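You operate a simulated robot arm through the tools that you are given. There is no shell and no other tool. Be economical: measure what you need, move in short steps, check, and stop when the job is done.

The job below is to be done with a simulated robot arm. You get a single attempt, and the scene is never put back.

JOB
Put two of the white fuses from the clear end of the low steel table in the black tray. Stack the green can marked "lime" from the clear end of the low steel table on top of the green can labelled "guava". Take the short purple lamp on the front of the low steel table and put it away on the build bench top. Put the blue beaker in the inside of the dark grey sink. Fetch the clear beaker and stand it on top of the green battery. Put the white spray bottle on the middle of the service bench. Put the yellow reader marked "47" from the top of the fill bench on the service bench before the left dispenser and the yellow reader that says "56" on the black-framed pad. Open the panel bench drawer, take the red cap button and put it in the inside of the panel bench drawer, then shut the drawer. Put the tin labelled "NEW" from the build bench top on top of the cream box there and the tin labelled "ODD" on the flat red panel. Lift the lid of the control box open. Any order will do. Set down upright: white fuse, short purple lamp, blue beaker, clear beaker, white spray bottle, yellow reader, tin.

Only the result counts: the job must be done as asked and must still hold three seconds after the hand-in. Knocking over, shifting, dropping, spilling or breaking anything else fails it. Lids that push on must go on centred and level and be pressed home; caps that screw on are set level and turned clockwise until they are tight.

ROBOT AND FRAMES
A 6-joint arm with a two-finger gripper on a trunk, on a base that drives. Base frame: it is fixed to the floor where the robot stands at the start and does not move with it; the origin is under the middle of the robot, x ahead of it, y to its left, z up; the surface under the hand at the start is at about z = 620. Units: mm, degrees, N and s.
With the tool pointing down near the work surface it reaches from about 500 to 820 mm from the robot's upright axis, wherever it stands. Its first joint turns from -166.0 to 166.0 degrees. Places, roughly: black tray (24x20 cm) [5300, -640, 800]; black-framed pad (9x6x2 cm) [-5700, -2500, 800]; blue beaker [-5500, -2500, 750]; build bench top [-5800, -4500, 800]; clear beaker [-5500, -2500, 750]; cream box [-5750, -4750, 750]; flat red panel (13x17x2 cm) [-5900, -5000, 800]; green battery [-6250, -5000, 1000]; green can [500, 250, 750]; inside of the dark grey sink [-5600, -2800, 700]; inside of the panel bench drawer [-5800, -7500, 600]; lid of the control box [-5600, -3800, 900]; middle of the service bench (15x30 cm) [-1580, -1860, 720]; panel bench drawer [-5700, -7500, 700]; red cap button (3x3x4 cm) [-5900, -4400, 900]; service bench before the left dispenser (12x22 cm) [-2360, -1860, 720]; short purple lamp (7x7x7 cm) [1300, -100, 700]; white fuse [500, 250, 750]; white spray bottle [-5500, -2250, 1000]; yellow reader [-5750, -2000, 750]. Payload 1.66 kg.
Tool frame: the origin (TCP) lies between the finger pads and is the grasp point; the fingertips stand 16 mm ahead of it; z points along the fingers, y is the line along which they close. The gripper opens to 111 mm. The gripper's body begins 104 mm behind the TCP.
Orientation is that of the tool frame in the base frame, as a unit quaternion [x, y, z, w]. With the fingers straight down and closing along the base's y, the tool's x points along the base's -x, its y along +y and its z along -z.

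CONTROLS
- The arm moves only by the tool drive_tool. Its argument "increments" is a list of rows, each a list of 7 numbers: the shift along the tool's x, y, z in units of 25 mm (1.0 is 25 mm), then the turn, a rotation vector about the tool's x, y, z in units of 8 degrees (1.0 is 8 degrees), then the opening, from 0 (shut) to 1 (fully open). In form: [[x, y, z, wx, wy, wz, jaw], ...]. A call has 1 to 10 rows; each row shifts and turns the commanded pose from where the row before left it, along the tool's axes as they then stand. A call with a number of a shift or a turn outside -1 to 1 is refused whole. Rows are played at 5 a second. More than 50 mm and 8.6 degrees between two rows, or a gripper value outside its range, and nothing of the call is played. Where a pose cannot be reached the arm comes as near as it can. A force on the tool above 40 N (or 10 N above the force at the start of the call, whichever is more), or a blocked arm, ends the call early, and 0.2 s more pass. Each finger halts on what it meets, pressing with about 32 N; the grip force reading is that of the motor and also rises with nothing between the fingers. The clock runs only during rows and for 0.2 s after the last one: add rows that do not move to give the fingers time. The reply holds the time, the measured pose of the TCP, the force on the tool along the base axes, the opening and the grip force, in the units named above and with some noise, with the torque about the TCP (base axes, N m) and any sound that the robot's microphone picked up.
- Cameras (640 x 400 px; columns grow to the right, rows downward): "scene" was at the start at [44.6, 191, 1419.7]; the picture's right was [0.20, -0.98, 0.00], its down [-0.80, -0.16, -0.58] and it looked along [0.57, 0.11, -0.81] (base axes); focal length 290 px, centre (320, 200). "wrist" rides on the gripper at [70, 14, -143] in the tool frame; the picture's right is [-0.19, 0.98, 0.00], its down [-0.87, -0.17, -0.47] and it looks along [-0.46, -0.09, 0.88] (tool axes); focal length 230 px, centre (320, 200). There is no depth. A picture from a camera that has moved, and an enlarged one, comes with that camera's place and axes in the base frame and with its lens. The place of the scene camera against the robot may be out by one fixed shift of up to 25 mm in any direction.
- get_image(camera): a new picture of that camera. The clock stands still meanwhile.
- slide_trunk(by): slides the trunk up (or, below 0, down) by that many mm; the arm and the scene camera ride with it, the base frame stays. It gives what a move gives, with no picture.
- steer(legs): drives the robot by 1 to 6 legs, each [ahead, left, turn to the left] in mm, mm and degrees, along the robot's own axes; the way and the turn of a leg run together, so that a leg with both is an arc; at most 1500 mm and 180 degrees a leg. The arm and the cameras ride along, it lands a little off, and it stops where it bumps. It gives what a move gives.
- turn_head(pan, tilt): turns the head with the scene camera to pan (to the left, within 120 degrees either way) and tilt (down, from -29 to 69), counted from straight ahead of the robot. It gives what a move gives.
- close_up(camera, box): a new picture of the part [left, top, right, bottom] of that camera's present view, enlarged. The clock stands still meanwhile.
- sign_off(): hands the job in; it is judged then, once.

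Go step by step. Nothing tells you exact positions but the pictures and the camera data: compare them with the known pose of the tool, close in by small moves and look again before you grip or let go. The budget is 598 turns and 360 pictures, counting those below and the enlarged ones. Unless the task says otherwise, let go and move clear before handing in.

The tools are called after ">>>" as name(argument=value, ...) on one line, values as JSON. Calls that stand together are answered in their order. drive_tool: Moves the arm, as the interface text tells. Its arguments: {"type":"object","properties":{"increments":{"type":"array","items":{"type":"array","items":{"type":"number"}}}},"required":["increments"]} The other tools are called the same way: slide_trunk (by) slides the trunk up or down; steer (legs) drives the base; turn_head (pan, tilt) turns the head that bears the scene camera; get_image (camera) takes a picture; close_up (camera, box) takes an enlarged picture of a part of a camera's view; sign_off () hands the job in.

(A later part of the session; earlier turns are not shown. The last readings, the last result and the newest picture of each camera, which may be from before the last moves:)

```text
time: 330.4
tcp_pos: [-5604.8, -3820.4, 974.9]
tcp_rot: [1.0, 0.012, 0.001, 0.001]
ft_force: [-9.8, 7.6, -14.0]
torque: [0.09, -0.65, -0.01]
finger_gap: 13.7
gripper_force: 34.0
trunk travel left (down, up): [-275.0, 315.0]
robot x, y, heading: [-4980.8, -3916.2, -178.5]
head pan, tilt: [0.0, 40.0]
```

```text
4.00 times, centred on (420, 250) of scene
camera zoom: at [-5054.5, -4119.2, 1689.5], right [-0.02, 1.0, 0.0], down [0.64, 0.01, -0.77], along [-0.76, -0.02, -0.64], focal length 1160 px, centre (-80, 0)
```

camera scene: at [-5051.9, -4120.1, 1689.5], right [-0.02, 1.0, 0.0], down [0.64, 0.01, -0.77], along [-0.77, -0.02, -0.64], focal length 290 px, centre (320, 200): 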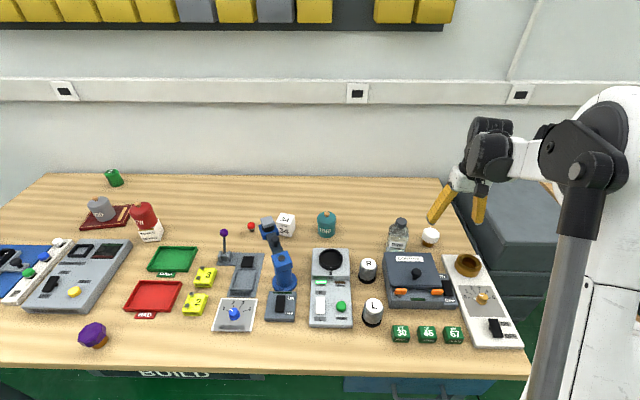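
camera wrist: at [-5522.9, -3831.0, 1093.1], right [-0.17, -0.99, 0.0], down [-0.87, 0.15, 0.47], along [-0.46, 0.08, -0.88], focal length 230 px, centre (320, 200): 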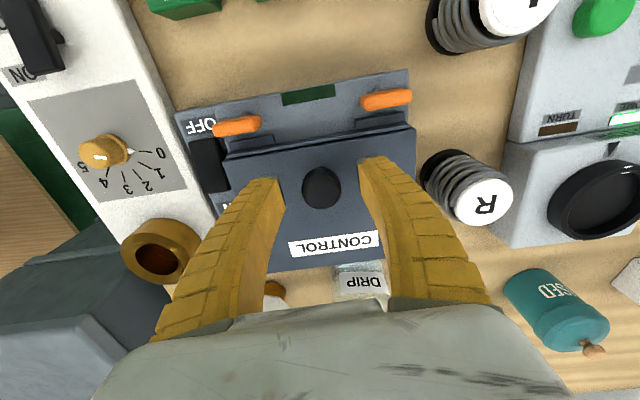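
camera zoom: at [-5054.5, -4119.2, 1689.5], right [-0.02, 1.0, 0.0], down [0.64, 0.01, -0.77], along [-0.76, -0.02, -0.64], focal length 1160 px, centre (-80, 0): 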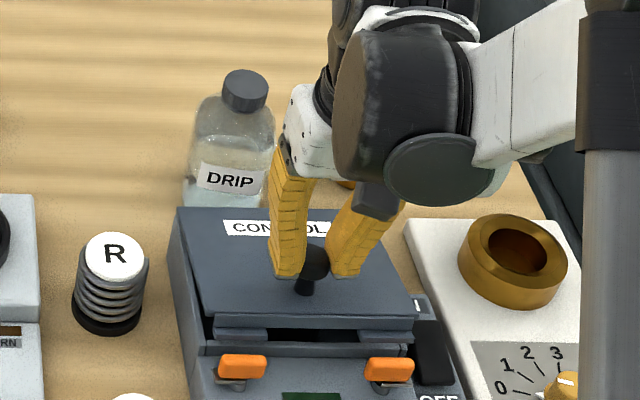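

The lid is rising but the grip is slipping on the knob. I lower back with the lid, open and regrip deeper.

>>> drive_tool(increments=[[0.14, 0, 0.3, 0, 0, 0, 0], [0.14, 0, 0.3, 0, 0, 0, 0], [0.09, 0, 0.32, 0, 0, 0, 0], [0.09, 0, 0.3, 0, 0, 0, 0], [0, 0, 0, 0, 0, 0, 0.45], [0, 0, 0, 0, 0, 0, 0.45]])

>>> get_image(camera="wrist")

>>> close_up(camera="scene", box=[380, 220, 480, 300])

```text
time: 331.8
tcp_pos: [-5591.5, -3820.3, 946.2]
tcp_rot: [1.0, 0.012, 0.001, 0.001]
ft_force: [1.3, 0.1, 1.2]
torque: [0.0, -0.01, -0.02]
finger_gap: 52.1
gripper_force: 1.7
trunk travel left (down, up): [-275.0, 315.0]
robot x, y, heading: [-4987.1, -3916.6, -179.1]
head pan, tilt: [0.0, 40.0]
```

```text
224 pictures are left
camera wrist: at [-5521.1, -3831.6, 1088.8], right [-0.17, -0.99, 0.0], down [-0.87, 0.15, 0.47], along [-0.46, 0.08, -0.88], focal length 230 px, centre (320, 200)
```

wrist: 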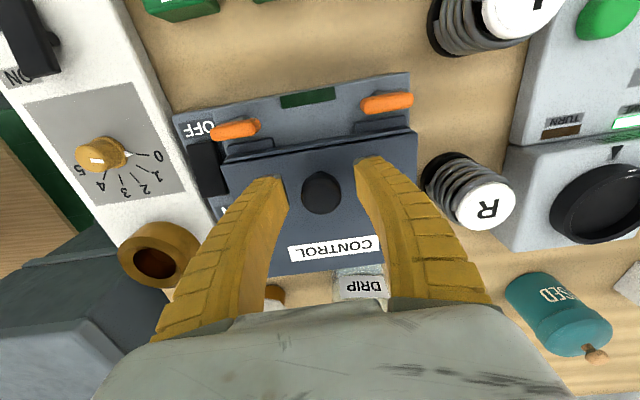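

```text
5.00 times, centred on (430, 260) of scene
camera zoom: at [-5051.8, -4120.6, 1689.5], right [-0.02, 1.0, 0.0], down [0.64, 0.01, -0.77], along [-0.77, -0.02, -0.64], focal length 1450 px, centre (-230, -100)
```

zoom: 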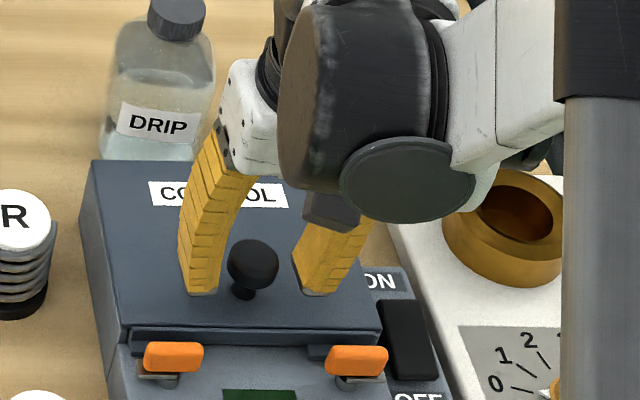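

>>> drive_tool(increments=[[0, 0, 0.1, 0, 0, 0, 0.45], [0, 0, 0.08, 0, 0, 0, 0.45], [0, 0, 0.08, 0, 0, 0, 0.45], [0, 0, 0, 0, 0, 0, 0.45]])

```text
time: 332.8
tcp_pos: [-5591.9, -3820.2, 939.5]
tcp_rot: [1.0, 0.011, 0.0, -0.001]
ft_force: [0.3, -0.1, 0.6]
torque: [0.03, -0.01, 0.01]
finger_gap: 52.3
gripper_force: 1.8
trunk travel left (down, up): [-275.0, 315.0]
robot x, y, heading: [-4983.6, -3916.2, -178.7]
head pan, tilt: [0.0, 40.0]
```

>>> drive_tool(increments=[[0, 0, 0.08, 0, 0, 0, 0.45], [0, 0, 0.08, 0, 0, 0, 0.45], [0, 0, 0, 0, 0, 0, 0.45]])

>>> close_up(camera="scene", box=[380, 220, 480, 300])

```text
time: 333.6
tcp_pos: [-5591.3, -3819.7, 935.3]
tcp_rot: [1.0, 0.011, 0.0, 0.0]
ft_force: [-0.1, 0.2, 0.8]
torque: [-0.01, 0.0, -0.03]
finger_gap: 52.0
gripper_force: 1.5
trunk travel left (down, up): [-275.0, 315.0]
robot x, y, heading: [-4985.0, -3916.5, -178.4]
head pan, tilt: [0.0, 40.0]
```

```text
5.00 times, centred on (430, 260) of scene
camera zoom: at [-5051.8, -4120.5, 1689.5], right [-0.02, 1.0, 0.0], down [0.64, 0.01, -0.77], along [-0.77, -0.02, -0.64], focal length 1450 px, centre (-230, -100)
```

zoom: 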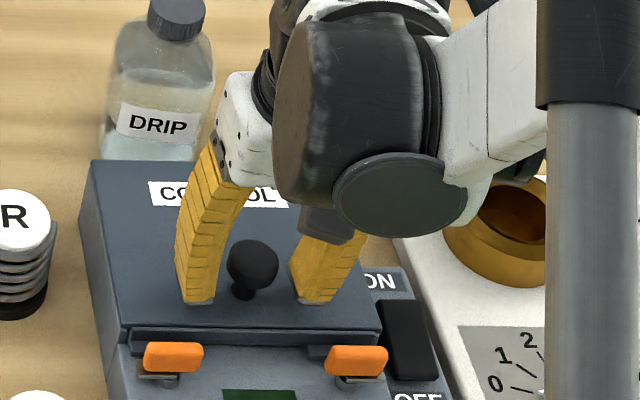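

Tips are near the lid surface now. I close under the knob head.

>>> drive_tool(increments=[[0, 0, 0, 0, 0, 0, 0.2], [0, 0, 0, 0, 0, 0, 0], [0, 0, 0, 0, 0, 0, 0], [0, 0, 0, 0, 0, 0, 0]])

>>> close_up(camera="scene", box=[380, 220, 480, 300])

>>> close_up(camera="wrist", box=[240, 100, 400, 240])

```text
time: 334.6
tcp_pos: [-5591.9, -3818.7, 934.2]
tcp_rot: [1.0, 0.012, 0.0, 0.0]
ft_force: [1.0, -0.1, -1.8]
torque: [-0.02, -0.09, -0.05]
finger_gap: 26.5
gripper_force: 33.8
trunk travel left (down, up): [-275.0, 315.0]
robot x, y, heading: [-4985.9, -3914.2, -178.8]
head pan, tilt: [0.0, 40.0]
```

```text
5.00 times, centred on (430, 260) of scene
camera zoom: at [-5051.9, -4120.4, 1689.5], right [-0.02, 1.0, 0.0], down [0.64, 0.01, -0.77], along [-0.77, -0.02, -0.64], focal length 1450 px, centre (-230, -100)
```

zoom: 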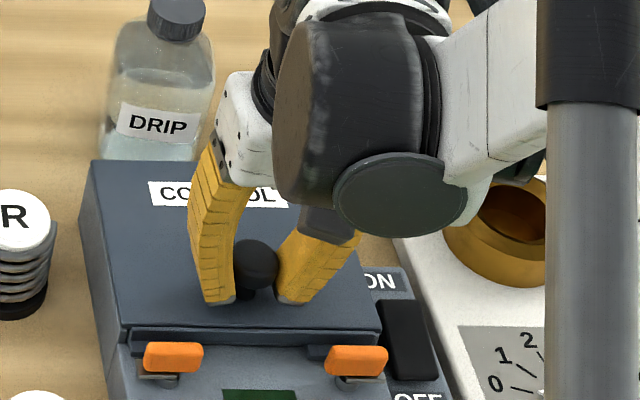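

```text
2.86 times, centred on (320, 170) of wrist
camera zoom: at [-5521.5, -3831.3, 1078.2], right [-0.17, -0.99, 0.0], down [-0.87, 0.15, 0.47], along [-0.46, 0.08, -0.88], focal length 657 px, centre (320, 286)
```

zoom: 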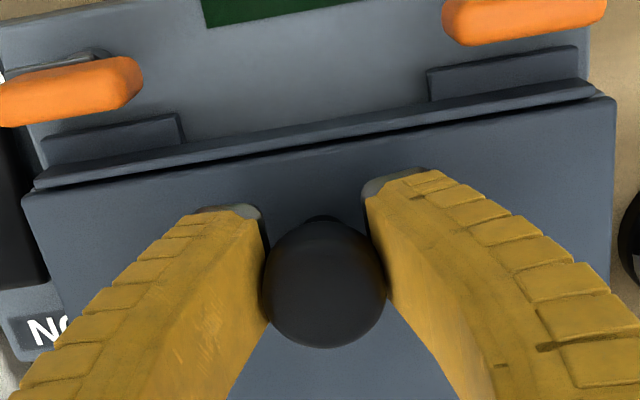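

Now the head is held at its middle. I lift along the arc again in small steps.

>>> drive_tool(increments=[[-0.09, 0, -0.32, 0, 0, 0, 0], [-0.1, 0, -0.32, 0, 0, 0, 0], [-0.14, 0, -0.3, 0, 0, 0, 0], [-0.16, 0, -0.29, 0, 0, 0, 0], [0, 0, 0, 0, 0, 0, 0]])

>>> close_up(camera="scene", box=[360, 200, 480, 300])

```text
time: 335.8
tcp_pos: [-5605.0, -3818.7, 967.8]
tcp_rot: [1.0, 0.011, 0.0, 0.0]
ft_force: [-0.1, 0.4, -7.9]
torque: [0.0, -0.59, -0.03]
finger_gap: 17.3
gripper_force: 33.8
trunk travel left (down, up): [-275.0, 315.0]
robot x, y, heading: [-4985.2, -3914.5, -178.4]
head pan, tilt: [0.0, 40.0]
```

```text
4.00 times, centred on (420, 250) of scene
camera zoom: at [-5052.7, -4120.2, 1689.5], right [-0.02, 1.0, 0.0], down [0.64, 0.01, -0.77], along [-0.77, -0.02, -0.64], focal length 1160 px, centre (-80, 0)
```

zoom: 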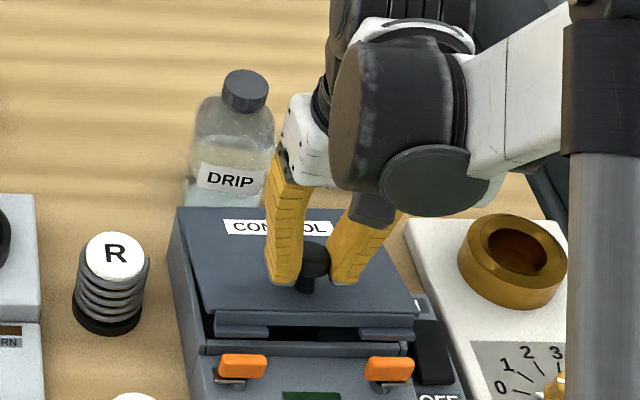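

The knob slowly creeps out under load, so I return, regrip deeper, and then lift in one quick sweep.

>>> drive_tool(increments=[[0.16, 0, 0.29, 0, 0, 0, 0], [0.14, 0, 0.3, 0, 0, 0, 0], [0.1, 0, 0.32, 0, 0, 0, 0], [0.09, 0, 0.3, 0, 0, 0, 0], [0, 0, 0, 0, 0, 0, 0.35], [0, 0, 0.1, 0, 0, 0, 0.35], [0, 0, 0.05, 0, 0, 0, 0.35], [0, 0, 0, 0, 0, 0, 0.35]])

```text
time: 337.6
tcp_pos: [-5591.3, -3820.6, 931.8]
tcp_rot: [1.0, 0.011, 0.001, 0.0]
ft_force: [0.9, 0.3, 0.1]
torque: [0.0, -0.02, 0.01]
finger_gap: 41.2
gripper_force: 1.9
trunk travel left (down, up): [-275.0, 315.0]
robot x, y, heading: [-4983.2, -3914.1, -178.5]
head pan, tilt: [0.0, 40.0]
```

>>> drive_tool(increments=[[-0.1, 0.02, 0.08, 0, 0, 0, 0.35], [0, 0, 0.08, 0, 0, 0, 0.35], [0, 0, 0.08, 0, 0, 0, 0.35], [0, 0, 0, 0, 0, 0, 0.35]])

>>> close_up(camera="wrist", box=[240, 100, 400, 240])

```text
time: 338.6
tcp_pos: [-5592.8, -3819.9, 926.0]
tcp_rot: [1.0, 0.011, -0.001, 0.0]
ft_force: [-0.1, 0.4, -0.3]
torque: [-0.01, -0.03, 0.02]
finger_gap: 41.1
gripper_force: 1.9
trunk travel left (down, up): [-275.0, 315.0]
robot x, y, heading: [-4987.3, -3912.2, -178.8]
head pan, tilt: [0.0, 40.0]
```

```text
2.86 times, centred on (320, 170) of wrist
camera zoom: at [-5524.1, -3832.6, 1069.0], right [-0.17, -0.99, 0.0], down [-0.87, 0.15, 0.47], along [-0.46, 0.08, -0.88], focal length 657 px, centre (320, 286)
```

zoom: 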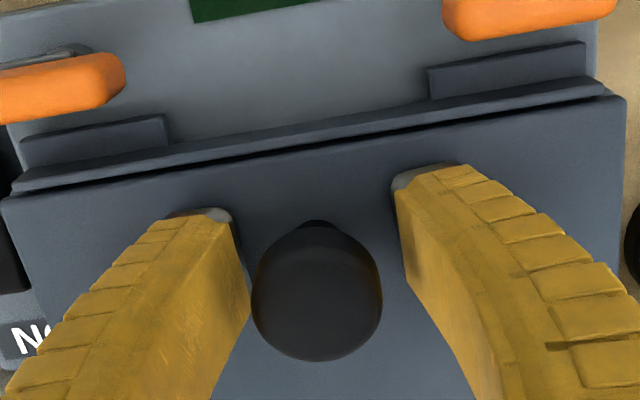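

>>> drive_tool(increments=[[0, 0, 0.1, 0, 0, 0, 0.35], [0, 0, 0.1, 0, 0, 0, 0.35], [0, 0, 0, 0, 0, 0, 0.35]])

>>> drive_tool(increments=[[0, 0, 0.08, 0, 0, 0, 0.35], [0, 0, 0.08, 0, 0, 0, 0.35], [0, 0, 0, 0, 0, 0, 0.35]])

>>> close_up(camera="scene", box=[380, 220, 480, 300])

```text
time: 339.4
tcp_pos: [-5593.0, -3819.9, 922.4]
tcp_rot: [1.0, 0.012, 0.001, 0.001]
ft_force: [-0.3, -0.2, 20.0]
torque: [0.02, 0.03, 0.01]
finger_gap: 38.3
gripper_force: 7.3
trunk travel left (down, up): [-275.0, 315.0]
robot x, y, heading: [-4983.5, -3919.0, -178.7]
head pan, tilt: [0.0, 40.0]
```

```text
time: 340.2
tcp_pos: [-5592.8, -3819.7, 918.5]
tcp_rot: [1.0, 0.012, -0.001, 0.0]
ft_force: [-3.0, -0.1, 24.5]
torque: [-0.03, 0.06, -0.02]
finger_gap: 38.6
gripper_force: 0.1
trunk travel left (down, up): [-275.0, 315.0]
robot x, y, heading: [-4983.5, -3915.3, -178.6]
head pan, tilt: [0.0, 40.0]
```

```text
5.00 times, centred on (430, 260) of scene
camera zoom: at [-5049.8, -4121.0, 1689.6], right [-0.02, 1.0, 0.0], down [0.64, 0.01, -0.77], along [-0.77, -0.02, -0.64], focal length 1450 px, centre (-230, -100)
```

zoom: 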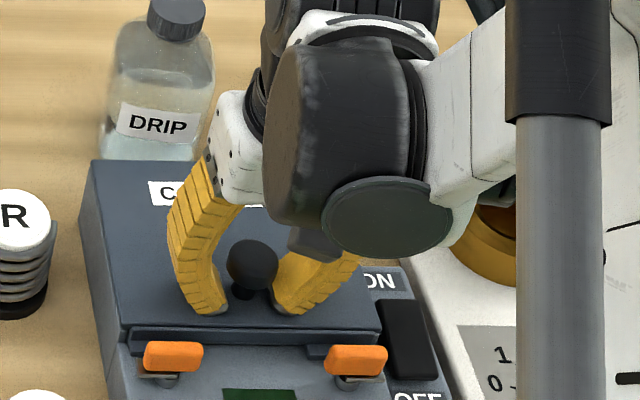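

The fingers are compliant, so a deeper grasp wraps under the head. I close just above the lid surface.

>>> drive_tool(increments=[[0, 0, -0.12, 0, 0, 0, 0.35], [0, 0, 0, 0, 0, 0, 0.2], [0, 0, 0, 0, 0, 0, 0], [0, 0, 0, 0, 0, 0, 0], [0, 0, 0, 0, 0, 0, 0]])

>>> close_up(camera="scene", box=[380, 220, 480, 300])

```text
time: 341.4
tcp_pos: [-5591.7, -3819.5, 919.9]
tcp_rot: [1.0, 0.011, 0.001, 0.0]
ft_force: [10.8, 2.3, -6.3]
torque: [0.07, -0.66, 0.0]
finger_gap: 16.9
gripper_force: 33.6
trunk travel left (down, up): [-275.0, 315.0]
robot x, y, heading: [-4984.0, -3917.2, -178.6]
head pan, tilt: [0.0, 40.0]
```

```text
5.00 times, centred on (430, 260) of scene
camera zoom: at [-5051.2, -4120.0, 1689.5], right [-0.02, 1.0, 0.0], down [0.64, 0.01, -0.77], along [-0.77, -0.02, -0.64], focal length 1450 px, centre (-230, -100)
```

zoom: 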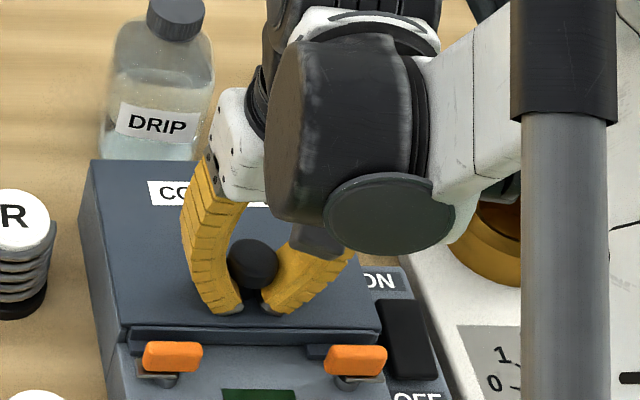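

The fingertips now hook under the knob head. I lift along the arc to about 40° and check.

>>> drive_tool(increments=[[-0.17, 0, -0.64, 0, 0, 0, 0], [-0.28, 0, -0.6, 0, 0, 0, 0], [-0.38, 0, -0.54, 0, 0, 0, 0], [-0.47, 0, -0.46, 0, 0, 0, 0], [0, 0, 0, 0, 0, 0, 0]])

>>> close_up(camera="scene", box=[360, 180, 480, 300])

```text
time: 342.1
tcp_pos: [-5603.3, -3819.7, 951.4]
tcp_rot: [1.0, 0.01, 0.004, 0.001]
ft_force: [2.0, 1.9, -11.7]
torque: [-0.09, -1.08, 0.21]
finger_gap: 20.7
gripper_force: 34.6
trunk travel left (down, up): [-275.0, 315.0]
robot x, y, heading: [-4984.5, -3918.1, -179.0]
head pan, tilt: [0.0, 40.0]
stopped in row 3: the force on the tool passed its limit at 42 N (the readings are from after the stop); the commanded pose is now the measured one
```

```text
3.33 times, centred on (420, 240) of scene
camera zoom: at [-5052.5, -4120.2, 1689.6], right [-0.02, 1.0, 0.0], down [0.64, 0.01, -0.77], along [-0.77, -0.02, -0.64], focal length 967 px, centre (-13, 67)
```

zoom: 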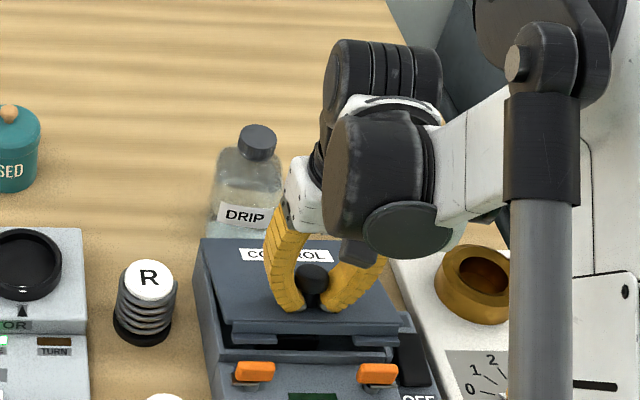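

The lid follows (about 18° open); the stop was likely from moving too fast. I continue more slowly.

>>> drive_tool(increments=[[-0.16, 0, -0.26, 0, 0, 0, 0], [0, 0, 0, 0, 0, 0, 0], [-0.18, 0, -0.25, 0, 0, 0, 0], [0, 0, 0, 0, 0, 0, 0]])

>>> close_up(camera="scene", box=[360, 180, 480, 300])

```text
time: 343.1
tcp_pos: [-5610.5, -3819.3, 964.6]
tcp_rot: [1.0, 0.011, 0.005, 0.001]
ft_force: [18.6, 9.4, -12.4]
torque: [-0.09, -2.16, -0.09]
finger_gap: 23.0
gripper_force: 34.2
trunk travel left (down, up): [-275.0, 315.0]
robot x, y, heading: [-4989.7, -3918.5, -178.8]
head pan, tilt: [0.0, 40.0]
```

```text
3.33 times, centred on (420, 240) of scene
camera zoom: at [-5050.6, -4118.9, 1689.9], right [-0.02, 1.0, 0.0], down [0.64, 0.01, -0.77], along [-0.77, -0.02, -0.64], focal length 967 px, centre (-13, 67)
```

zoom: 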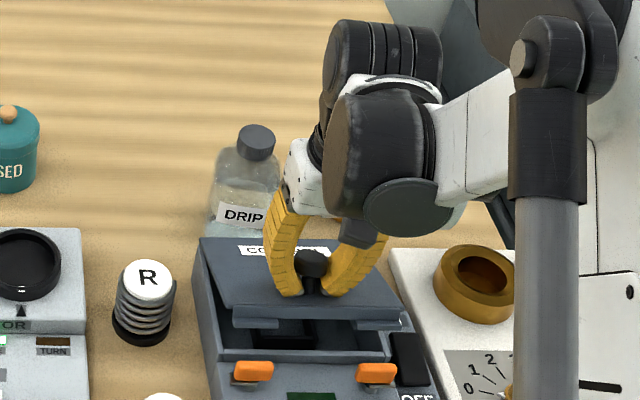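

The lid opens further; the hand needs to tilt along with it. I tilt the tool inward 16° and look at the torque.

>>> drive_tool(increments=[[0, 0, 0, 0, 0.5, 0, 0], [0, 0, 0, 0, 0.5, 0, 0], [0, 0, 0, 0, 0.5, 0, 0], [0, 0, 0, 0, 0.5, 0, 0], [0, 0, 0, 0, 0, 0, 0]])

```text
time: 344.3
tcp_pos: [-5613.6, -3819.7, 963.6]
tcp_rot: [0.99, 0.012, 0.142, -0.001]
ft_force: [-8.9, 7.0, -6.3]
torque: [-0.1, 0.03, -0.03]
finger_gap: 17.3
gripper_force: 33.4
trunk travel left (down, up): [-275.0, 315.0]
robot x, y, heading: [-4984.7, -3914.9, -178.8]
head pan, tilt: [0.0, 40.0]
```

The torque is gone, so hand and lid move together. I continue the co-rotating motion for 18° more.

>>> drive_tool(increments=[[-0.075, 0, -0.185, 0, 0.375, 0, 0], [-0.075, 0, -0.185, 0, 0.375, 0, 0], [-0.075, 0, -0.185, 0, 0.375, 0, 0], [-0.075, 0, -0.185, 0, 0.375, 0, 0], [-0.075, 0, -0.185, 0, 0.375, 0, 0], [-0.075, 0, -0.185, 0, 0.375, 0, 0], [0, 0, 0, 0, 0, 0, 0]])

>>> close_up(camera="scene", box=[360, 180, 480, 300])

```text
time: 345.9
tcp_pos: [-5632.7, -3818.5, 986.5]
tcp_rot: [0.975, 0.014, 0.222, -0.013]
ft_force: [20.4, -8.3, -12.4]
torque: [-0.02, -2.52, -0.31]
finger_gap: 19.3
gripper_force: 34.3
out of reach, approached as far as the arm can: row 4, 5, 6
trunk travel left (down, up): [-275.0, 315.0]
robot x, y, heading: [-4984.4, -3915.6, -178.7]
head pan, tilt: [0.0, 40.0]
```

```text
3.33 times, centred on (420, 240) of scene
camera zoom: at [-5050.3, -4121.5, 1689.5], right [-0.02, 1.0, 0.0], down [0.64, 0.01, -0.77], along [-0.77, -0.02, -0.64], focal length 967 px, centre (-13, 67)
```

zoom: 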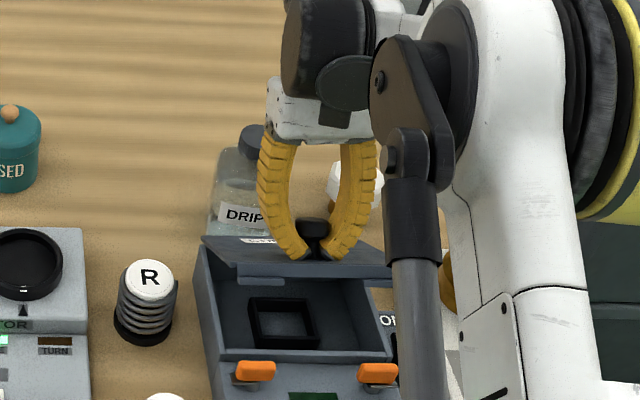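

The inward tilt is at its limit at about 45° lid angle. I loosen the grip slightly so the stem can pivot while the head stays hooked.

>>> drive_tool(increments=[[0, 0, 0, 0, 0, 0, 0.12], [0, 0, 0, 0, 0, 0, 0.15], [0, 0, 0, 0, 0, 0, 0.15]])

>>> close_up(camera="scene", box=[380, 180, 460, 280])

```text
time: 346.7
tcp_pos: [-5633.2, -3818.5, 986.4]
tcp_rot: [0.975, 0.013, 0.222, -0.012]
ft_force: [13.5, -10.1, -3.7]
torque: [-0.07, -1.2, 0.0]
finger_gap: 19.3
gripper_force: 33.9
trunk travel left (down, up): [-275.0, 315.0]
robot x, y, heading: [-4981.1, -3915.8, -178.7]
head pan, tilt: [0.0, 40.0]
```

```text
4.00 times, centred on (420, 230) of scene
camera zoom: at [-5050.3, -4121.6, 1689.5], right [-0.02, 1.0, 0.0], down [0.64, 0.01, -0.77], along [-0.77, -0.02, -0.64], focal length 1160 px, centre (-80, 80)
```

zoom: 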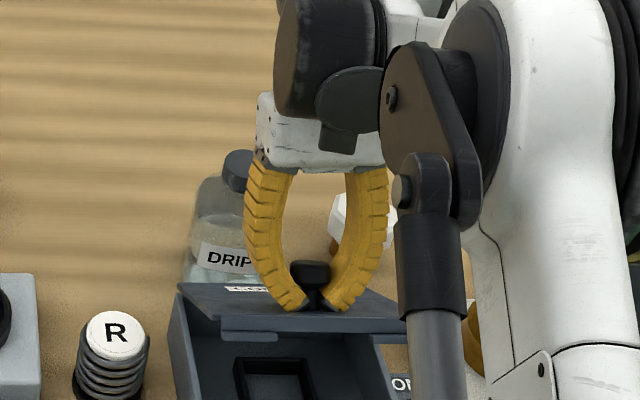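

>>> drive_tool(increments=[[0, 0, 0, 0, 0, 0, 0.19], [0, 0, 0, 0, 0, 0, 0.19], [0, 0, 0, 0, 0, 0, 0.19]])

```text
time: 347.5
tcp_pos: [-5635.1, -3818.1, 986.0]
tcp_rot: [0.975, 0.014, 0.221, -0.013]
ft_force: [-0.5, -2.8, -1.4]
torque: [0.02, 0.01, 0.0]
finger_gap: 25.6
gripper_force: 3.0
trunk travel left (down, up): [-275.0, 315.0]
robot x, y, heading: [-4984.2, -3914.6, -178.5]
head pan, tilt: [0.0, 40.0]
```

>>> close_up(camera="scene", box=[360, 180, 480, 300])

```text
3.33 times, centred on (420, 240) of scene
camera zoom: at [-5051.9, -4120.8, 1689.4], right [-0.02, 1.0, 0.0], down [0.64, 0.01, -0.77], along [-0.77, -0.02, -0.64], focal length 967 px, centre (-13, 67)
```

zoom: 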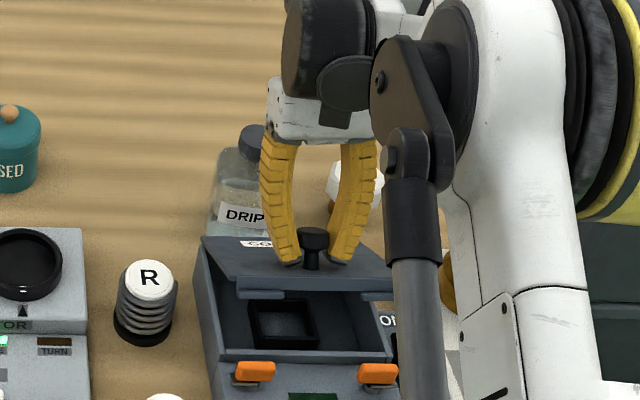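

The load is almost nil; the lid may hold itself. I open the fingers and check.

>>> drive_tool(increments=[[0, 0, 0, 0, 0, 0, 0.3], [0, 0, 0, 0, 0, 0, 0.45], [0, 0, 0, 0, 0, 0, 0.45], [0, 0, 0, 0, 0, 0, 0.45]])

>>> close_up(camera="scene", box=[360, 180, 480, 300])

```text
time: 348.5
tcp_pos: [-5633.4, -3819.2, 985.3]
tcp_rot: [0.975, 0.013, 0.222, -0.013]
ft_force: [1.1, 0.9, 0.4]
torque: [0.01, -0.03, 0.0]
finger_gap: 52.2
gripper_force: 1.5
trunk travel left (down, up): [-275.0, 315.0]
robot x, y, heading: [-4982.8, -3914.6, -178.9]
head pan, tilt: [0.0, 40.0]
```

```text
3.33 times, centred on (420, 240) of scene
camera zoom: at [-5051.6, -4120.4, 1689.5], right [-0.02, 1.0, 0.0], down [0.64, 0.01, -0.77], along [-0.77, -0.02, -0.64], focal length 967 px, centre (-13, 67)
```

zoom: 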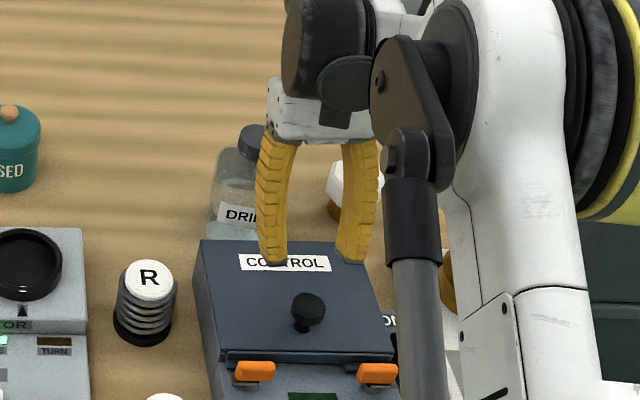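

The lid fell shut without harm; it needs to go past upright. I rise, drive 120 mm closer and raise the trunk to test whether the hand can tilt further inward from there.

>>> drive_tool(increments=[[0.4, 0, -0.9, 0, 0, 0, 0.45], [0.4, 0, -0.9, 0, 0, 0, 0.45], [0.4, 0, -0.9, 0, 0, 0, 0.45], [0.4, 0, -0.9, 0, 0, 0, 0.45], [0, 0, 0, 0, 0, 0, 0.45]])

>>> steer(legs=[[120, 0, -1.2]])

>>> drive_tool(increments=[[0, 0, 0, 0, 1, 0, 0.45], [0, 0, 0, 0, 1, 0, 0.45], [0, 0, 0, 0, 1, 0, 0.45], [0, 0, 0, 0, 1, 0, 0.45], [0, 0, 0, 0, 0, 0, 0.45]])

```text
time: 349.7
tcp_pos: [-5635.4, -3823.2, 1085.1]
tcp_rot: [0.975, 0.013, 0.221, -0.013]
ft_force: [0.3, -0.7, 0.6]
torque: [-0.02, -0.03, -0.01]
finger_gap: 52.2
gripper_force: 1.7
trunk travel left (down, up): [-275.0, 315.0]
robot x, y, heading: [-4987.2, -3911.8, -178.7]
head pan, tilt: [0.0, 40.0]
```

```text
time: 350.9
tcp_pos: [-5753.8, -3810.1, 1084.1]
tcp_rot: [0.975, 0.002, 0.222, -0.01]
ft_force: [-1.1, -0.5, -0.4]
torque: [-0.04, -0.04, 0.02]
finger_gap: 52.1
gripper_force: 1.5
trunk travel left (down, up): [-275.0, 315.0]
robot x, y, heading: [-5100.4, -3919.0, -180.1]
head pan, tilt: [0.0, 40.0]
```

```text
time: 352.1
tcp_pos: [-5751.9, -3809.9, 1084.4]
tcp_rot: [0.975, 0.003, 0.222, -0.01]
ft_force: [0.7, 0.4, 0.5]
torque: [-0.02, -0.01, 0.01]
finger_gap: 52.4
gripper_force: 1.6
out of reach, approached as far as the arm can: row 1, 2, 3, 4
trunk travel left (down, up): [-275.0, 315.0]
robot x, y, heading: [-5101.0, -3918.2, -180.2]
head pan, tilt: [0.0, 40.0]
```

>>> drive_tool(increments=[[0.79, 0, 0.38, 0, 0, 0, 0.45], [0.79, 0, 0.38, 0, 0, 0, 0.45], [0.79, 0, 0.38, 0, 0, 0, 0.45], [0.79, 0, 0.38, 0, 0, 0, 0.45], [0.79, 0, 0.38, 0, 0, 0, 0.45], [0, 0, 0, 0, 1, 0, 0.45], [0, 0, 0, 0, 1, 0, 0.45], [0, 0, 0, 0, 1, 0, 0.45], [0, 0, 0, 0, 1, 0, 0.45], [0, 0, 0, 0, 0, 0, 0.45]])

```text
time: 354.3
tcp_pos: [-5642.1, -3808.1, 1086.3]
tcp_rot: [0.975, 0.003, 0.222, -0.01]
ft_force: [-1.2, 0.2, 0.1]
torque: [0.02, 0.04, -0.03]
finger_gap: 52.2
gripper_force: 1.6
out of reach, approached as far as the arm can: row 6, 7, 8, 9
trunk travel left (down, up): [-275.0, 315.0]
robot x, y, heading: [-5103.3, -3914.5, -179.9]
head pan, tilt: [0.0, 40.0]
```

>>> slide_trunk(by=150)

>>> drive_tool(increments=[[-0.4, 0, 0.9, 0, 0, 0, 0.45], [-0.4, 0, 0.9, 0, 0, 0, 0.45], [-0.4, 0, 0.9, 0, 0, 0, 0.45], [-0.4, 0, 0.9, 0, 0, 0, 0.45], [-0.4, 0, 0.9, 0, 0, 0, 0.45], [0, 0, 0, 0, 1, 0, 0.45], [0, 0, 0, 0, 1, 0, 0.45], [0, 0, 0, 0, 1, 0, 0.45], [0, 0, 0, 0, 1, 0, 0.45], [0, 0, 0, 0, 0, 0, 0.45]])

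```text
time: 356.1
tcp_pos: [-5642.2, -3809.0, 1236.4]
tcp_rot: [0.975, 0.003, 0.221, -0.011]
ft_force: [0.6, -0.3, 0.3]
torque: [0.01, -0.02, -0.03]
finger_gap: 52.4
gripper_force: 1.4
trunk travel left (down, up): [-425.0, 165.0]
robot x, y, heading: [-5104.8, -3914.5, -179.9]
head pan, tilt: [0.0, 40.0]
```

```text
time: 358.3
tcp_pos: [-5638.8, -3805.8, 1113.1]
tcp_rot: [0.975, 0.003, 0.222, -0.01]
ft_force: [0.2, -0.1, -0.5]
torque: [-0.03, 0.01, 0.01]
finger_gap: 52.3
gripper_force: 1.4
out of reach, approached as far as the arm can: row 6, 7, 8, 9
trunk travel left (down, up): [-425.0, 165.0]
robot x, y, heading: [-5101.7, -3916.4, -180.1]
head pan, tilt: [0.0, 40.0]
```

The inward tilt is limited to about 26°, so I will start with the hand leaning outward instead. I restore trunk and base, and lean the tool out by 35° above the knob.

>>> drive_tool(increments=[[0, 0, 0, 0, -1, 0, 0.45], [0, 0, 0, 0, -1, 0, 0.45], [0, 0, 0, 0, -1, 0, 0.45], [0, 0, 0, 0, -0.2, 0, 0.45]])

>>> slide_trunk(by=-100)

>>> steer(legs=[[-90, 0, 0]])

>>> get_image(camera="wrist")

```text
time: 359.3
tcp_pos: [-5639.2, -3805.4, 1112.2]
tcp_rot: [1.0, 0.005, -0.001, -0.01]
ft_force: [0.2, -1.0, -0.5]
torque: [-0.02, -0.01, -0.01]
finger_gap: 52.1
gripper_force: 1.7
trunk travel left (down, up): [-425.0, 165.0]
robot x, y, heading: [-5107.8, -3915.2, -180.0]
head pan, tilt: [0.0, 40.0]
```

```text
time: 360.6
tcp_pos: [-5638.0, -3805.7, 1012.9]
tcp_rot: [1.0, 0.005, 0.001, -0.01]
ft_force: [-0.1, 0.0, 0.6]
torque: [-0.03, 0.01, 0.0]
finger_gap: 52.0
gripper_force: 1.3
trunk travel left (down, up): [-325.0, 265.0]
robot x, y, heading: [-5098.6, -3920.4, -180.2]
head pan, tilt: [0.0, 40.0]
```

```text
time: 361.7
tcp_pos: [-5549.9, -3807.7, 1013.0]
tcp_rot: [1.0, 0.005, 0.001, -0.01]
ft_force: [0.0, -0.1, -0.5]
torque: [0.02, 0.0, 0.0]
finger_gap: 52.2
gripper_force: 2.1
trunk travel left (down, up): [-325.0, 265.0]
robot x, y, heading: [-5013.0, -3919.6, -180.1]
head pan, tilt: [0.0, 40.0]
```

```text
209 pictures are left
camera wrist: at [-5478.5, -3822.3, 1155.6], right [-0.18, -0.98, -0.02], down [-0.87, 0.15, 0.48], along [-0.47, 0.1, -0.88], focal length 230 px, centre (320, 200)
```

wrist: 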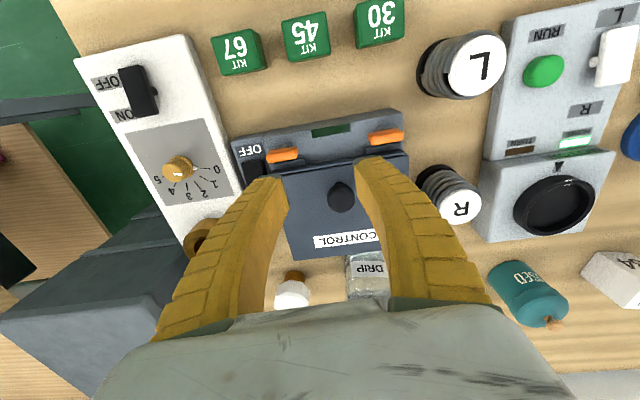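

>>> drive_tool(increments=[[-0.14, 0.51, 0.74, 0, 0, 0, 0.45], [0, 0, 0, 0, -1, 0, 0.45], [0, 0, 0, 0, -1, 0, 0.45], [0, 0, 0, 0, -1, 0, 0.45], [0, 0, 0, 0, -1, 0, 0.45], [0, 0, 0, 0, -0.4, 0, 0.45], [0, 0, 0.8, 0, 0, 0, 0.45], [0, 0, 0.8, 0, 0, 0, 0.45], [0, 0, 0, 0, 0, 0, 0.45]])

>>> close_up(camera="wrist", box=[220, 60, 420, 240])

>>> close_up(camera="scene", box=[360, 200, 500, 300])

```text
time: 363.7
tcp_pos: [-5640.8, -3802.1, 1024.6]
tcp_rot: [0.953, 0.008, -0.302, -0.007]
ft_force: [0.0, -0.7, 0.6]
torque: [0.02, 0.01, 0.03]
finger_gap: 52.0
gripper_force: 2.4
out of reach, approached as far as the arm can: row 3, 4, 5, 6, 7
trunk travel left (down, up): [-325.0, 265.0]
robot x, y, heading: [-5015.2, -3915.3, -179.7]
head pan, tilt: [0.0, 40.0]
```

```text
2.22 times, centred on (320, 150) of wrist
camera zoom: at [-5501.8, -3815.9, 1102.3], right [-0.14, -0.99, 0.09], down [-0.44, 0.15, 0.89], along [-0.89, 0.09, -0.45], focal length 511 px, centre (320, 311)
```

zoom: 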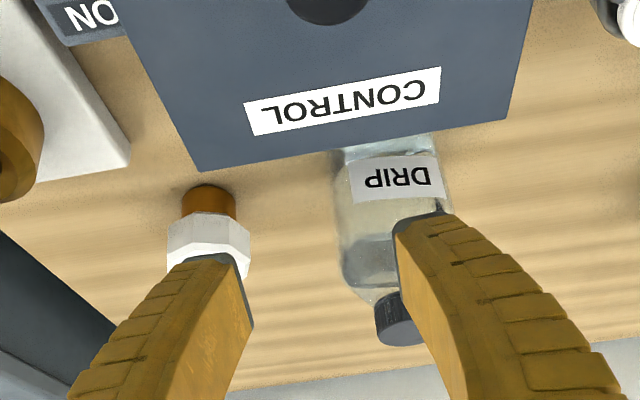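

```text
4.00 times, centred on (430, 250) of scene
camera zoom: at [-5085.2, -4120.4, 1739.5], right [0.0, 1.0, 0.0], down [0.64, 0.0, -0.77], along [-0.77, 0.0, -0.64], focal length 1160 px, centre (-120, 0)
```

zoom: 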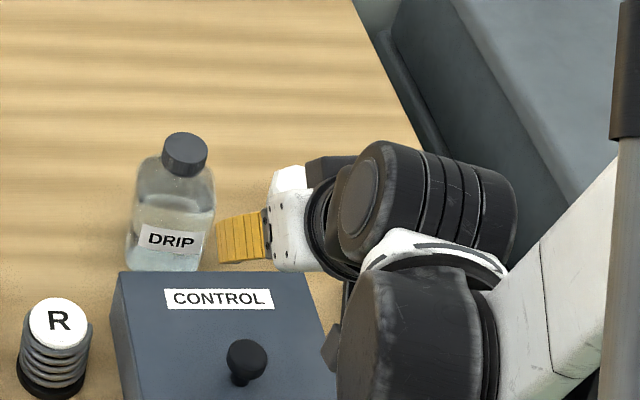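

I am too close for that lean. I rise, level the hand, back off 90 mm and try again.

>>> drive_tool(increments=[[-0.48, 0, -0.64, 0, 0, 0, 0.45], [-0.48, 0, -0.64, 0, 0, 0, 0.45], [-0.48, 0, -0.64, 0, 0, 0, 0.45], [0, 0, 0, 0, 1, 0, 0.45], [0, 0, 0, 0, 1, 0, 0.45], [0, 0, 0, 0, 1, 0, 0.45], [0, 0, 0, 0, 1, 0, 0.45], [0, 0, 0, 0, 0.4, 0, 0.45], [0, 0, 0, 0, 0, 0, 0.45]])

>>> slide_trunk(by=-50)

>>> steer(legs=[[-90, 0, 0]])

```text
time: 365.7
tcp_pos: [-5641.2, -3805.1, 1083.9]
tcp_rot: [1.0, 0.005, 0.001, -0.01]
ft_force: [0.1, 0.3, 1.2]
torque: [0.04, 0.01, -0.01]
finger_gap: 52.1
gripper_force: 1.6
trunk travel left (down, up): [-325.0, 265.0]
robot x, y, heading: [-5014.2, -3917.3, -179.8]
head pan, tilt: [0.0, 40.0]
```

```text
time: 366.6
tcp_pos: [-5642.1, -3803.7, 1034.5]
tcp_rot: [1.0, 0.005, 0.0, -0.01]
ft_force: [-0.4, 0.6, -0.7]
torque: [0.03, 0.04, 0.02]
finger_gap: 52.0
gripper_force: 1.5
trunk travel left (down, up): [-275.0, 315.0]
robot x, y, heading: [-5014.0, -3915.4, -179.8]
head pan, tilt: [0.0, 40.0]
```

```text
time: 367.7
tcp_pos: [-5550.5, -3804.2, 1033.8]
tcp_rot: [1.0, 0.005, -0.001, -0.01]
ft_force: [-0.2, -0.7, 0.5]
torque: [0.01, 0.04, -0.04]
finger_gap: 52.4
gripper_force: 1.6
trunk travel left (down, up): [-275.0, 315.0]
robot x, y, heading: [-4927.2, -3918.4, -179.9]
head pan, tilt: [0.0, 40.0]
```

>>> drive_tool(increments=[[-0.11, 0.65, 0.8, -0.144, 0, 0, 0.45], [0, 0, 0.77, 0, 0, 0, 0.45], [0, 0, 0, 0, -1, 0, 0.45], [0, 0, 0, 0, -1, 0, 0.45], [0, 0, 0, 0, -1, 0, 0.45], [0, 0, 0, 0, -1, 0, 0.45], [0, 0, 0, 0, -0.4, 0, 0.45], [0, 0, 0, 0, 0, 0, 0.45]])

>>> get_image(camera="wrist")

```text
time: 369.5
tcp_pos: [-5554.9, -3819.9, 994.4]
tcp_rot: [0.953, 0.005, -0.303, 0.003]
ft_force: [-0.2, -0.3, 0.8]
torque: [0.01, 0.01, 0.0]
finger_gap: 52.2
gripper_force: 1.9
trunk travel left (down, up): [-275.0, 315.0]
robot x, y, heading: [-4923.5, -3916.6, -180.1]
head pan, tilt: [0.0, 40.0]
```

```text
206 pictures are left
camera wrist: at [-5414.3, -3832.2, 1071.1], right [-0.14, -0.98, 0.11], down [-0.44, 0.16, 0.88], along [-0.89, 0.08, -0.45], focal length 230 px, centre (320, 200)
```

wrist: 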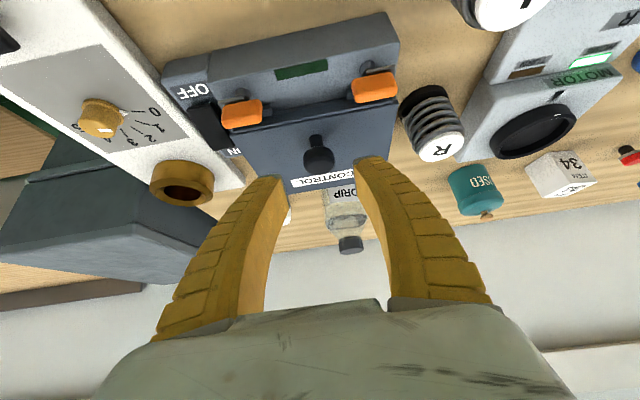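

The knob sits centred between the fingers. I advance along the tool axis around it.

>>> drive_tool(increments=[[0, 0, 0.8, 0, 0, 0, 0.45], [0, 0, 0.8, 0, 0, 0, 0.45], [0, 0, 0.6, 0, 0, 0, 0.45], [0, 0, 0.4, 0, 0, 0, 0.45], [0, 0, 0.2, 0, 0, 0, 0.45], [0, 0, 0.2, 0, 0, 0, 0.45], [0, 0, 0, 0, 0, 0, 0.45]])

>>> close_up(camera="wrist", box=[220, 80, 420, 240])

>>> close_up(camera="scene", box=[380, 200, 500, 300])

```text
time: 371.1
tcp_pos: [-5596.1, -3819.7, 933.1]
tcp_rot: [0.953, 0.006, -0.303, 0.003]
ft_force: [0.0, 0.8, -0.8]
torque: [-0.02, 0.01, 0.0]
finger_gap: 52.1
gripper_force: 1.4
trunk travel left (down, up): [-275.0, 315.0]
robot x, y, heading: [-4922.1, -3915.0, -179.8]
head pan, tilt: [0.0, 40.0]
```

```text
2.50 times, centred on (320, 160) of wrist
camera zoom: at [-5456.9, -3832.5, 1010.4], right [-0.14, -0.98, 0.11], down [-0.44, 0.16, 0.88], along [-0.89, 0.08, -0.45], focal length 575 px, centre (320, 300)
```

zoom: 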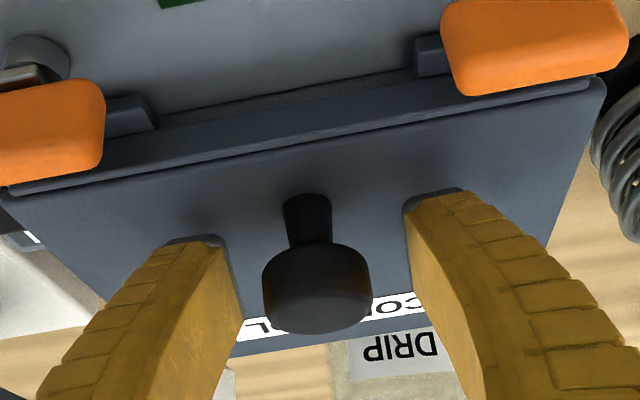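

```text
4.00 times, centred on (440, 250) of scene
camera zoom: at [-4995.0, -4120.3, 1689.5], right [0.0, 1.0, 0.0], down [0.64, 0.0, -0.77], along [-0.77, 0.0, -0.64], focal length 1160 px, centre (-160, 0)
```

zoom: 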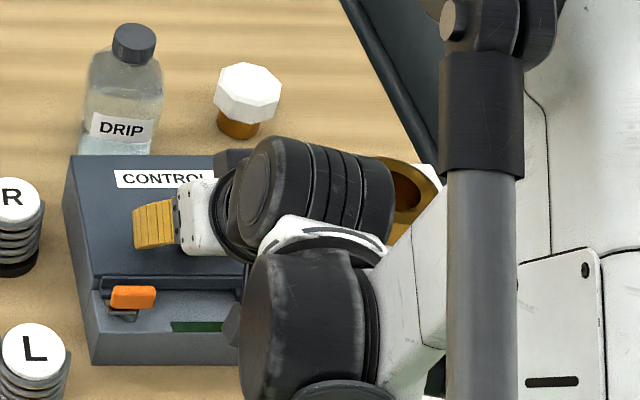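

>>> drive_tool(increments=[[0, 0, 0.15, 0, 0, 0, 0.4], [0, 0, 0.1, 0, 0, 0, 0.35], [0, 0, 0, 0, 0, 0, 0.35]])

>>> drive_tool(increments=[[0, 0, 0.1, 0, 0, 0, 0.35], [0, 0, 0, 0, 0, 0, 0.2], [0, 0, 0, 0, 0, 0, 0], [0, 0, 0, 0, 0, 0, 0], [0, 0, 0, 0, 0, 0, 0]])

>>> close_up(camera="wrist", box=[220, 80, 420, 240])

```text
time: 371.9
tcp_pos: [-5599.7, -3820.8, 928.7]
tcp_rot: [0.953, 0.005, -0.302, 0.002]
ft_force: [0.3, 0.4, -0.1]
torque: [-0.04, 0.04, -0.01]
finger_gap: 41.3
gripper_force: 2.1
trunk travel left (down, up): [-275.0, 315.0]
robot x, y, heading: [-4924.4, -3918.0, -180.0]
head pan, tilt: [0.0, 40.0]
```

```text
time: 373.1
tcp_pos: [-5604.9, -3819.9, 925.8]
tcp_rot: [0.953, 0.005, -0.303, 0.002]
ft_force: [-20.9, 8.7, 1.3]
torque: [0.06, -0.21, 0.04]
finger_gap: 16.1
gripper_force: 33.9
trunk travel left (down, up): [-275.0, 315.0]
robot x, y, heading: [-4926.9, -3918.2, -179.6]
head pan, tilt: [0.0, 40.0]
```

```text
2.50 times, centred on (320, 160) of wrist
camera zoom: at [-5464.7, -3831.7, 1002.4], right [-0.14, -0.98, 0.11], down [-0.44, 0.16, 0.88], along [-0.89, 0.08, -0.45], focal length 575 px, centre (320, 300)
```

zoom: 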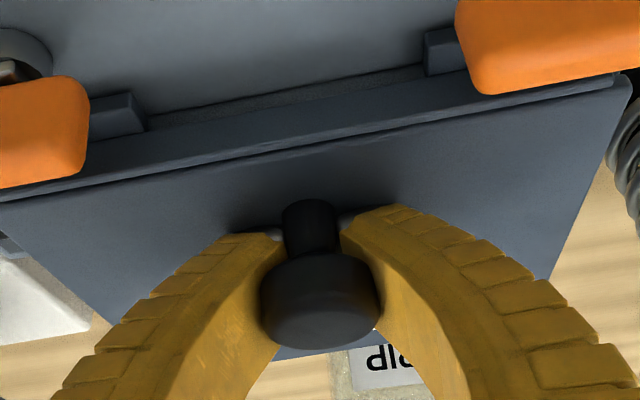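

Hooked around the stem again. I co-rotate hand and lid, first 24°.

>>> drive_tool(increments=[[-0.135, 0, -0.115, 0, 0.375, 0, 0], [-0.135, 0, -0.115, 0, 0.375, 0, 0], [-0.135, 0, -0.115, 0, 0.375, 0, 0], [-0.135, 0, -0.115, 0, 0.375, 0, 0], [-0.135, 0, -0.115, 0, 0.375, 0, 0], [-0.135, 0, -0.115, 0, 0.375, 0, 0], [-0.135, 0, -0.115, 0, 0.375, 0, 0], [-0.135, 0, -0.115, 0, 0.375, 0, 0], [0, 0, 0, 0, 0, 0, 0]])

>>> close_up(camera="wrist", box=[220, 80, 420, 240])

```text
time: 375.1
tcp_pos: [-5617.1, -3819.7, 956.9]
tcp_rot: [0.995, 0.006, -0.097, 0.001]
ft_force: [-6.3, 10.2, 0.0]
torque: [-0.02, 0.51, 0.14]
finger_gap: 16.0
gripper_force: 34.3
trunk travel left (down, up): [-275.0, 315.0]
robot x, y, heading: [-4922.2, -3917.3, -179.6]
head pan, tilt: [0.0, 40.0]
```

```text
2.50 times, centred on (320, 160) of wrist
camera zoom: at [-5521.4, -3832.0, 1084.7], right [-0.18, -0.98, 0.04], down [-0.76, 0.16, 0.63], along [-0.63, 0.08, -0.78], focal length 575 px, centre (320, 300)
```

zoom: 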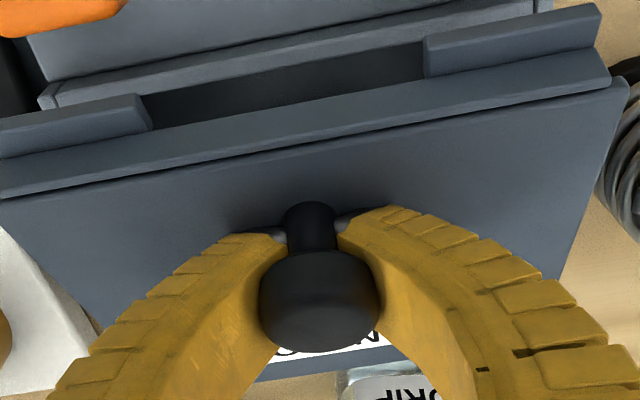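

Works nicely with low forces. I continue.

>>> drive_tool(increments=[[-0.135, 0, -0.115, 0, 0.375, 0, 0], [-0.135, 0, -0.115, 0, 0.375, 0, 0], [-0.135, 0, -0.115, 0, 0.375, 0, 0], [-0.135, 0, -0.115, 0, 0.375, 0, 0], [-0.135, 0, -0.115, 0, 0.375, 0, 0], [-0.135, 0, -0.115, 0, 0.375, 0, 0], [-0.135, 0, -0.115, 0, 0.375, 0, 0], [-0.135, 0, -0.115, 0, 0.375, 0, 0], [0, 0, 0, 0, 0, 0, 0]])

>>> close_up(camera="scene", box=[360, 180, 500, 300])

```text
time: 377.1
tcp_pos: [-5640.9, -3820.3, 982.3]
tcp_rot: [0.994, 0.005, 0.112, 0.001]
ft_force: [7.7, 18.2, 16.4]
torque: [-0.05, 0.6, 0.08]
finger_gap: 16.6
gripper_force: 34.4
trunk travel left (down, up): [-275.0, 315.0]
robot x, y, heading: [-4927.8, -3917.9, -179.9]
head pan, tilt: [0.0, 40.0]
```

```text
3.33 times, centred on (430, 240) of scene
camera zoom: at [-4992.1, -4118.0, 1689.9], right [0.0, 1.0, 0.0], down [0.64, 0.0, -0.77], along [-0.77, 0.0, -0.64], focal length 967 px, centre (-47, 67)
```

zoom: 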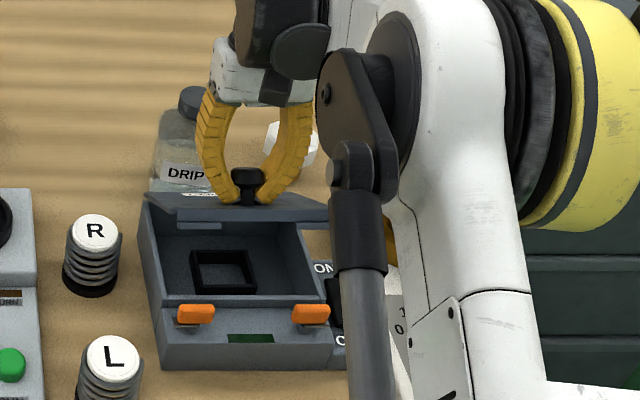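

>>> drive_tool(increments=[[-0.1, 0, -0.25, 0, 0.375, 0, 0], [-0.12, 0, -0.16, 0, 0.375, 0, 0], [-0.12, 0, -0.14, 0, 0.375, 0, 0], [-0.12, 0, -0.14, 0, 0.375, 0, 0], [0, 0, 0, 0, 0, 0, 0]])

>>> close_up(camera="wrist", box=[220, 80, 420, 240])

```text
time: 378.3
tcp_pos: [-5654.2, -3819.4, 991.2]
tcp_rot: [0.978, 0.005, 0.209, -0.002]
ft_force: [-13.5, 6.2, -19.0]
torque: [-0.11, 0.28, -0.06]
finger_gap: 17.4
gripper_force: 33.4
out of reach, approached as far as the arm can: row 4
trunk travel left (down, up): [-275.0, 315.0]
robot x, y, heading: [-4929.1, -3918.3, -180.0]
head pan, tilt: [0.0, 40.0]
stopped in row 5: the force on the tool passed its limit at 43 N (the readings are from after the stop); the commanded pose is now the measured one
```

```text
2.50 times, centred on (320, 160) of wrist
camera zoom: at [-5648.9, -3833.3, 1151.4], right [-0.16, -0.98, -0.08], down [-0.98, 0.16, 0.07], along [-0.06, 0.09, -0.99], focal length 575 px, centre (320, 300)
```

zoom: 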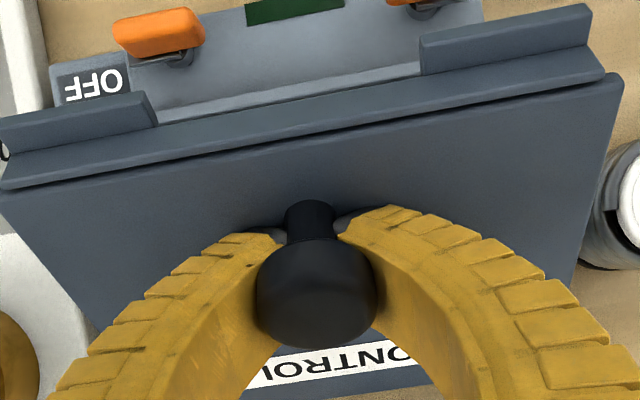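

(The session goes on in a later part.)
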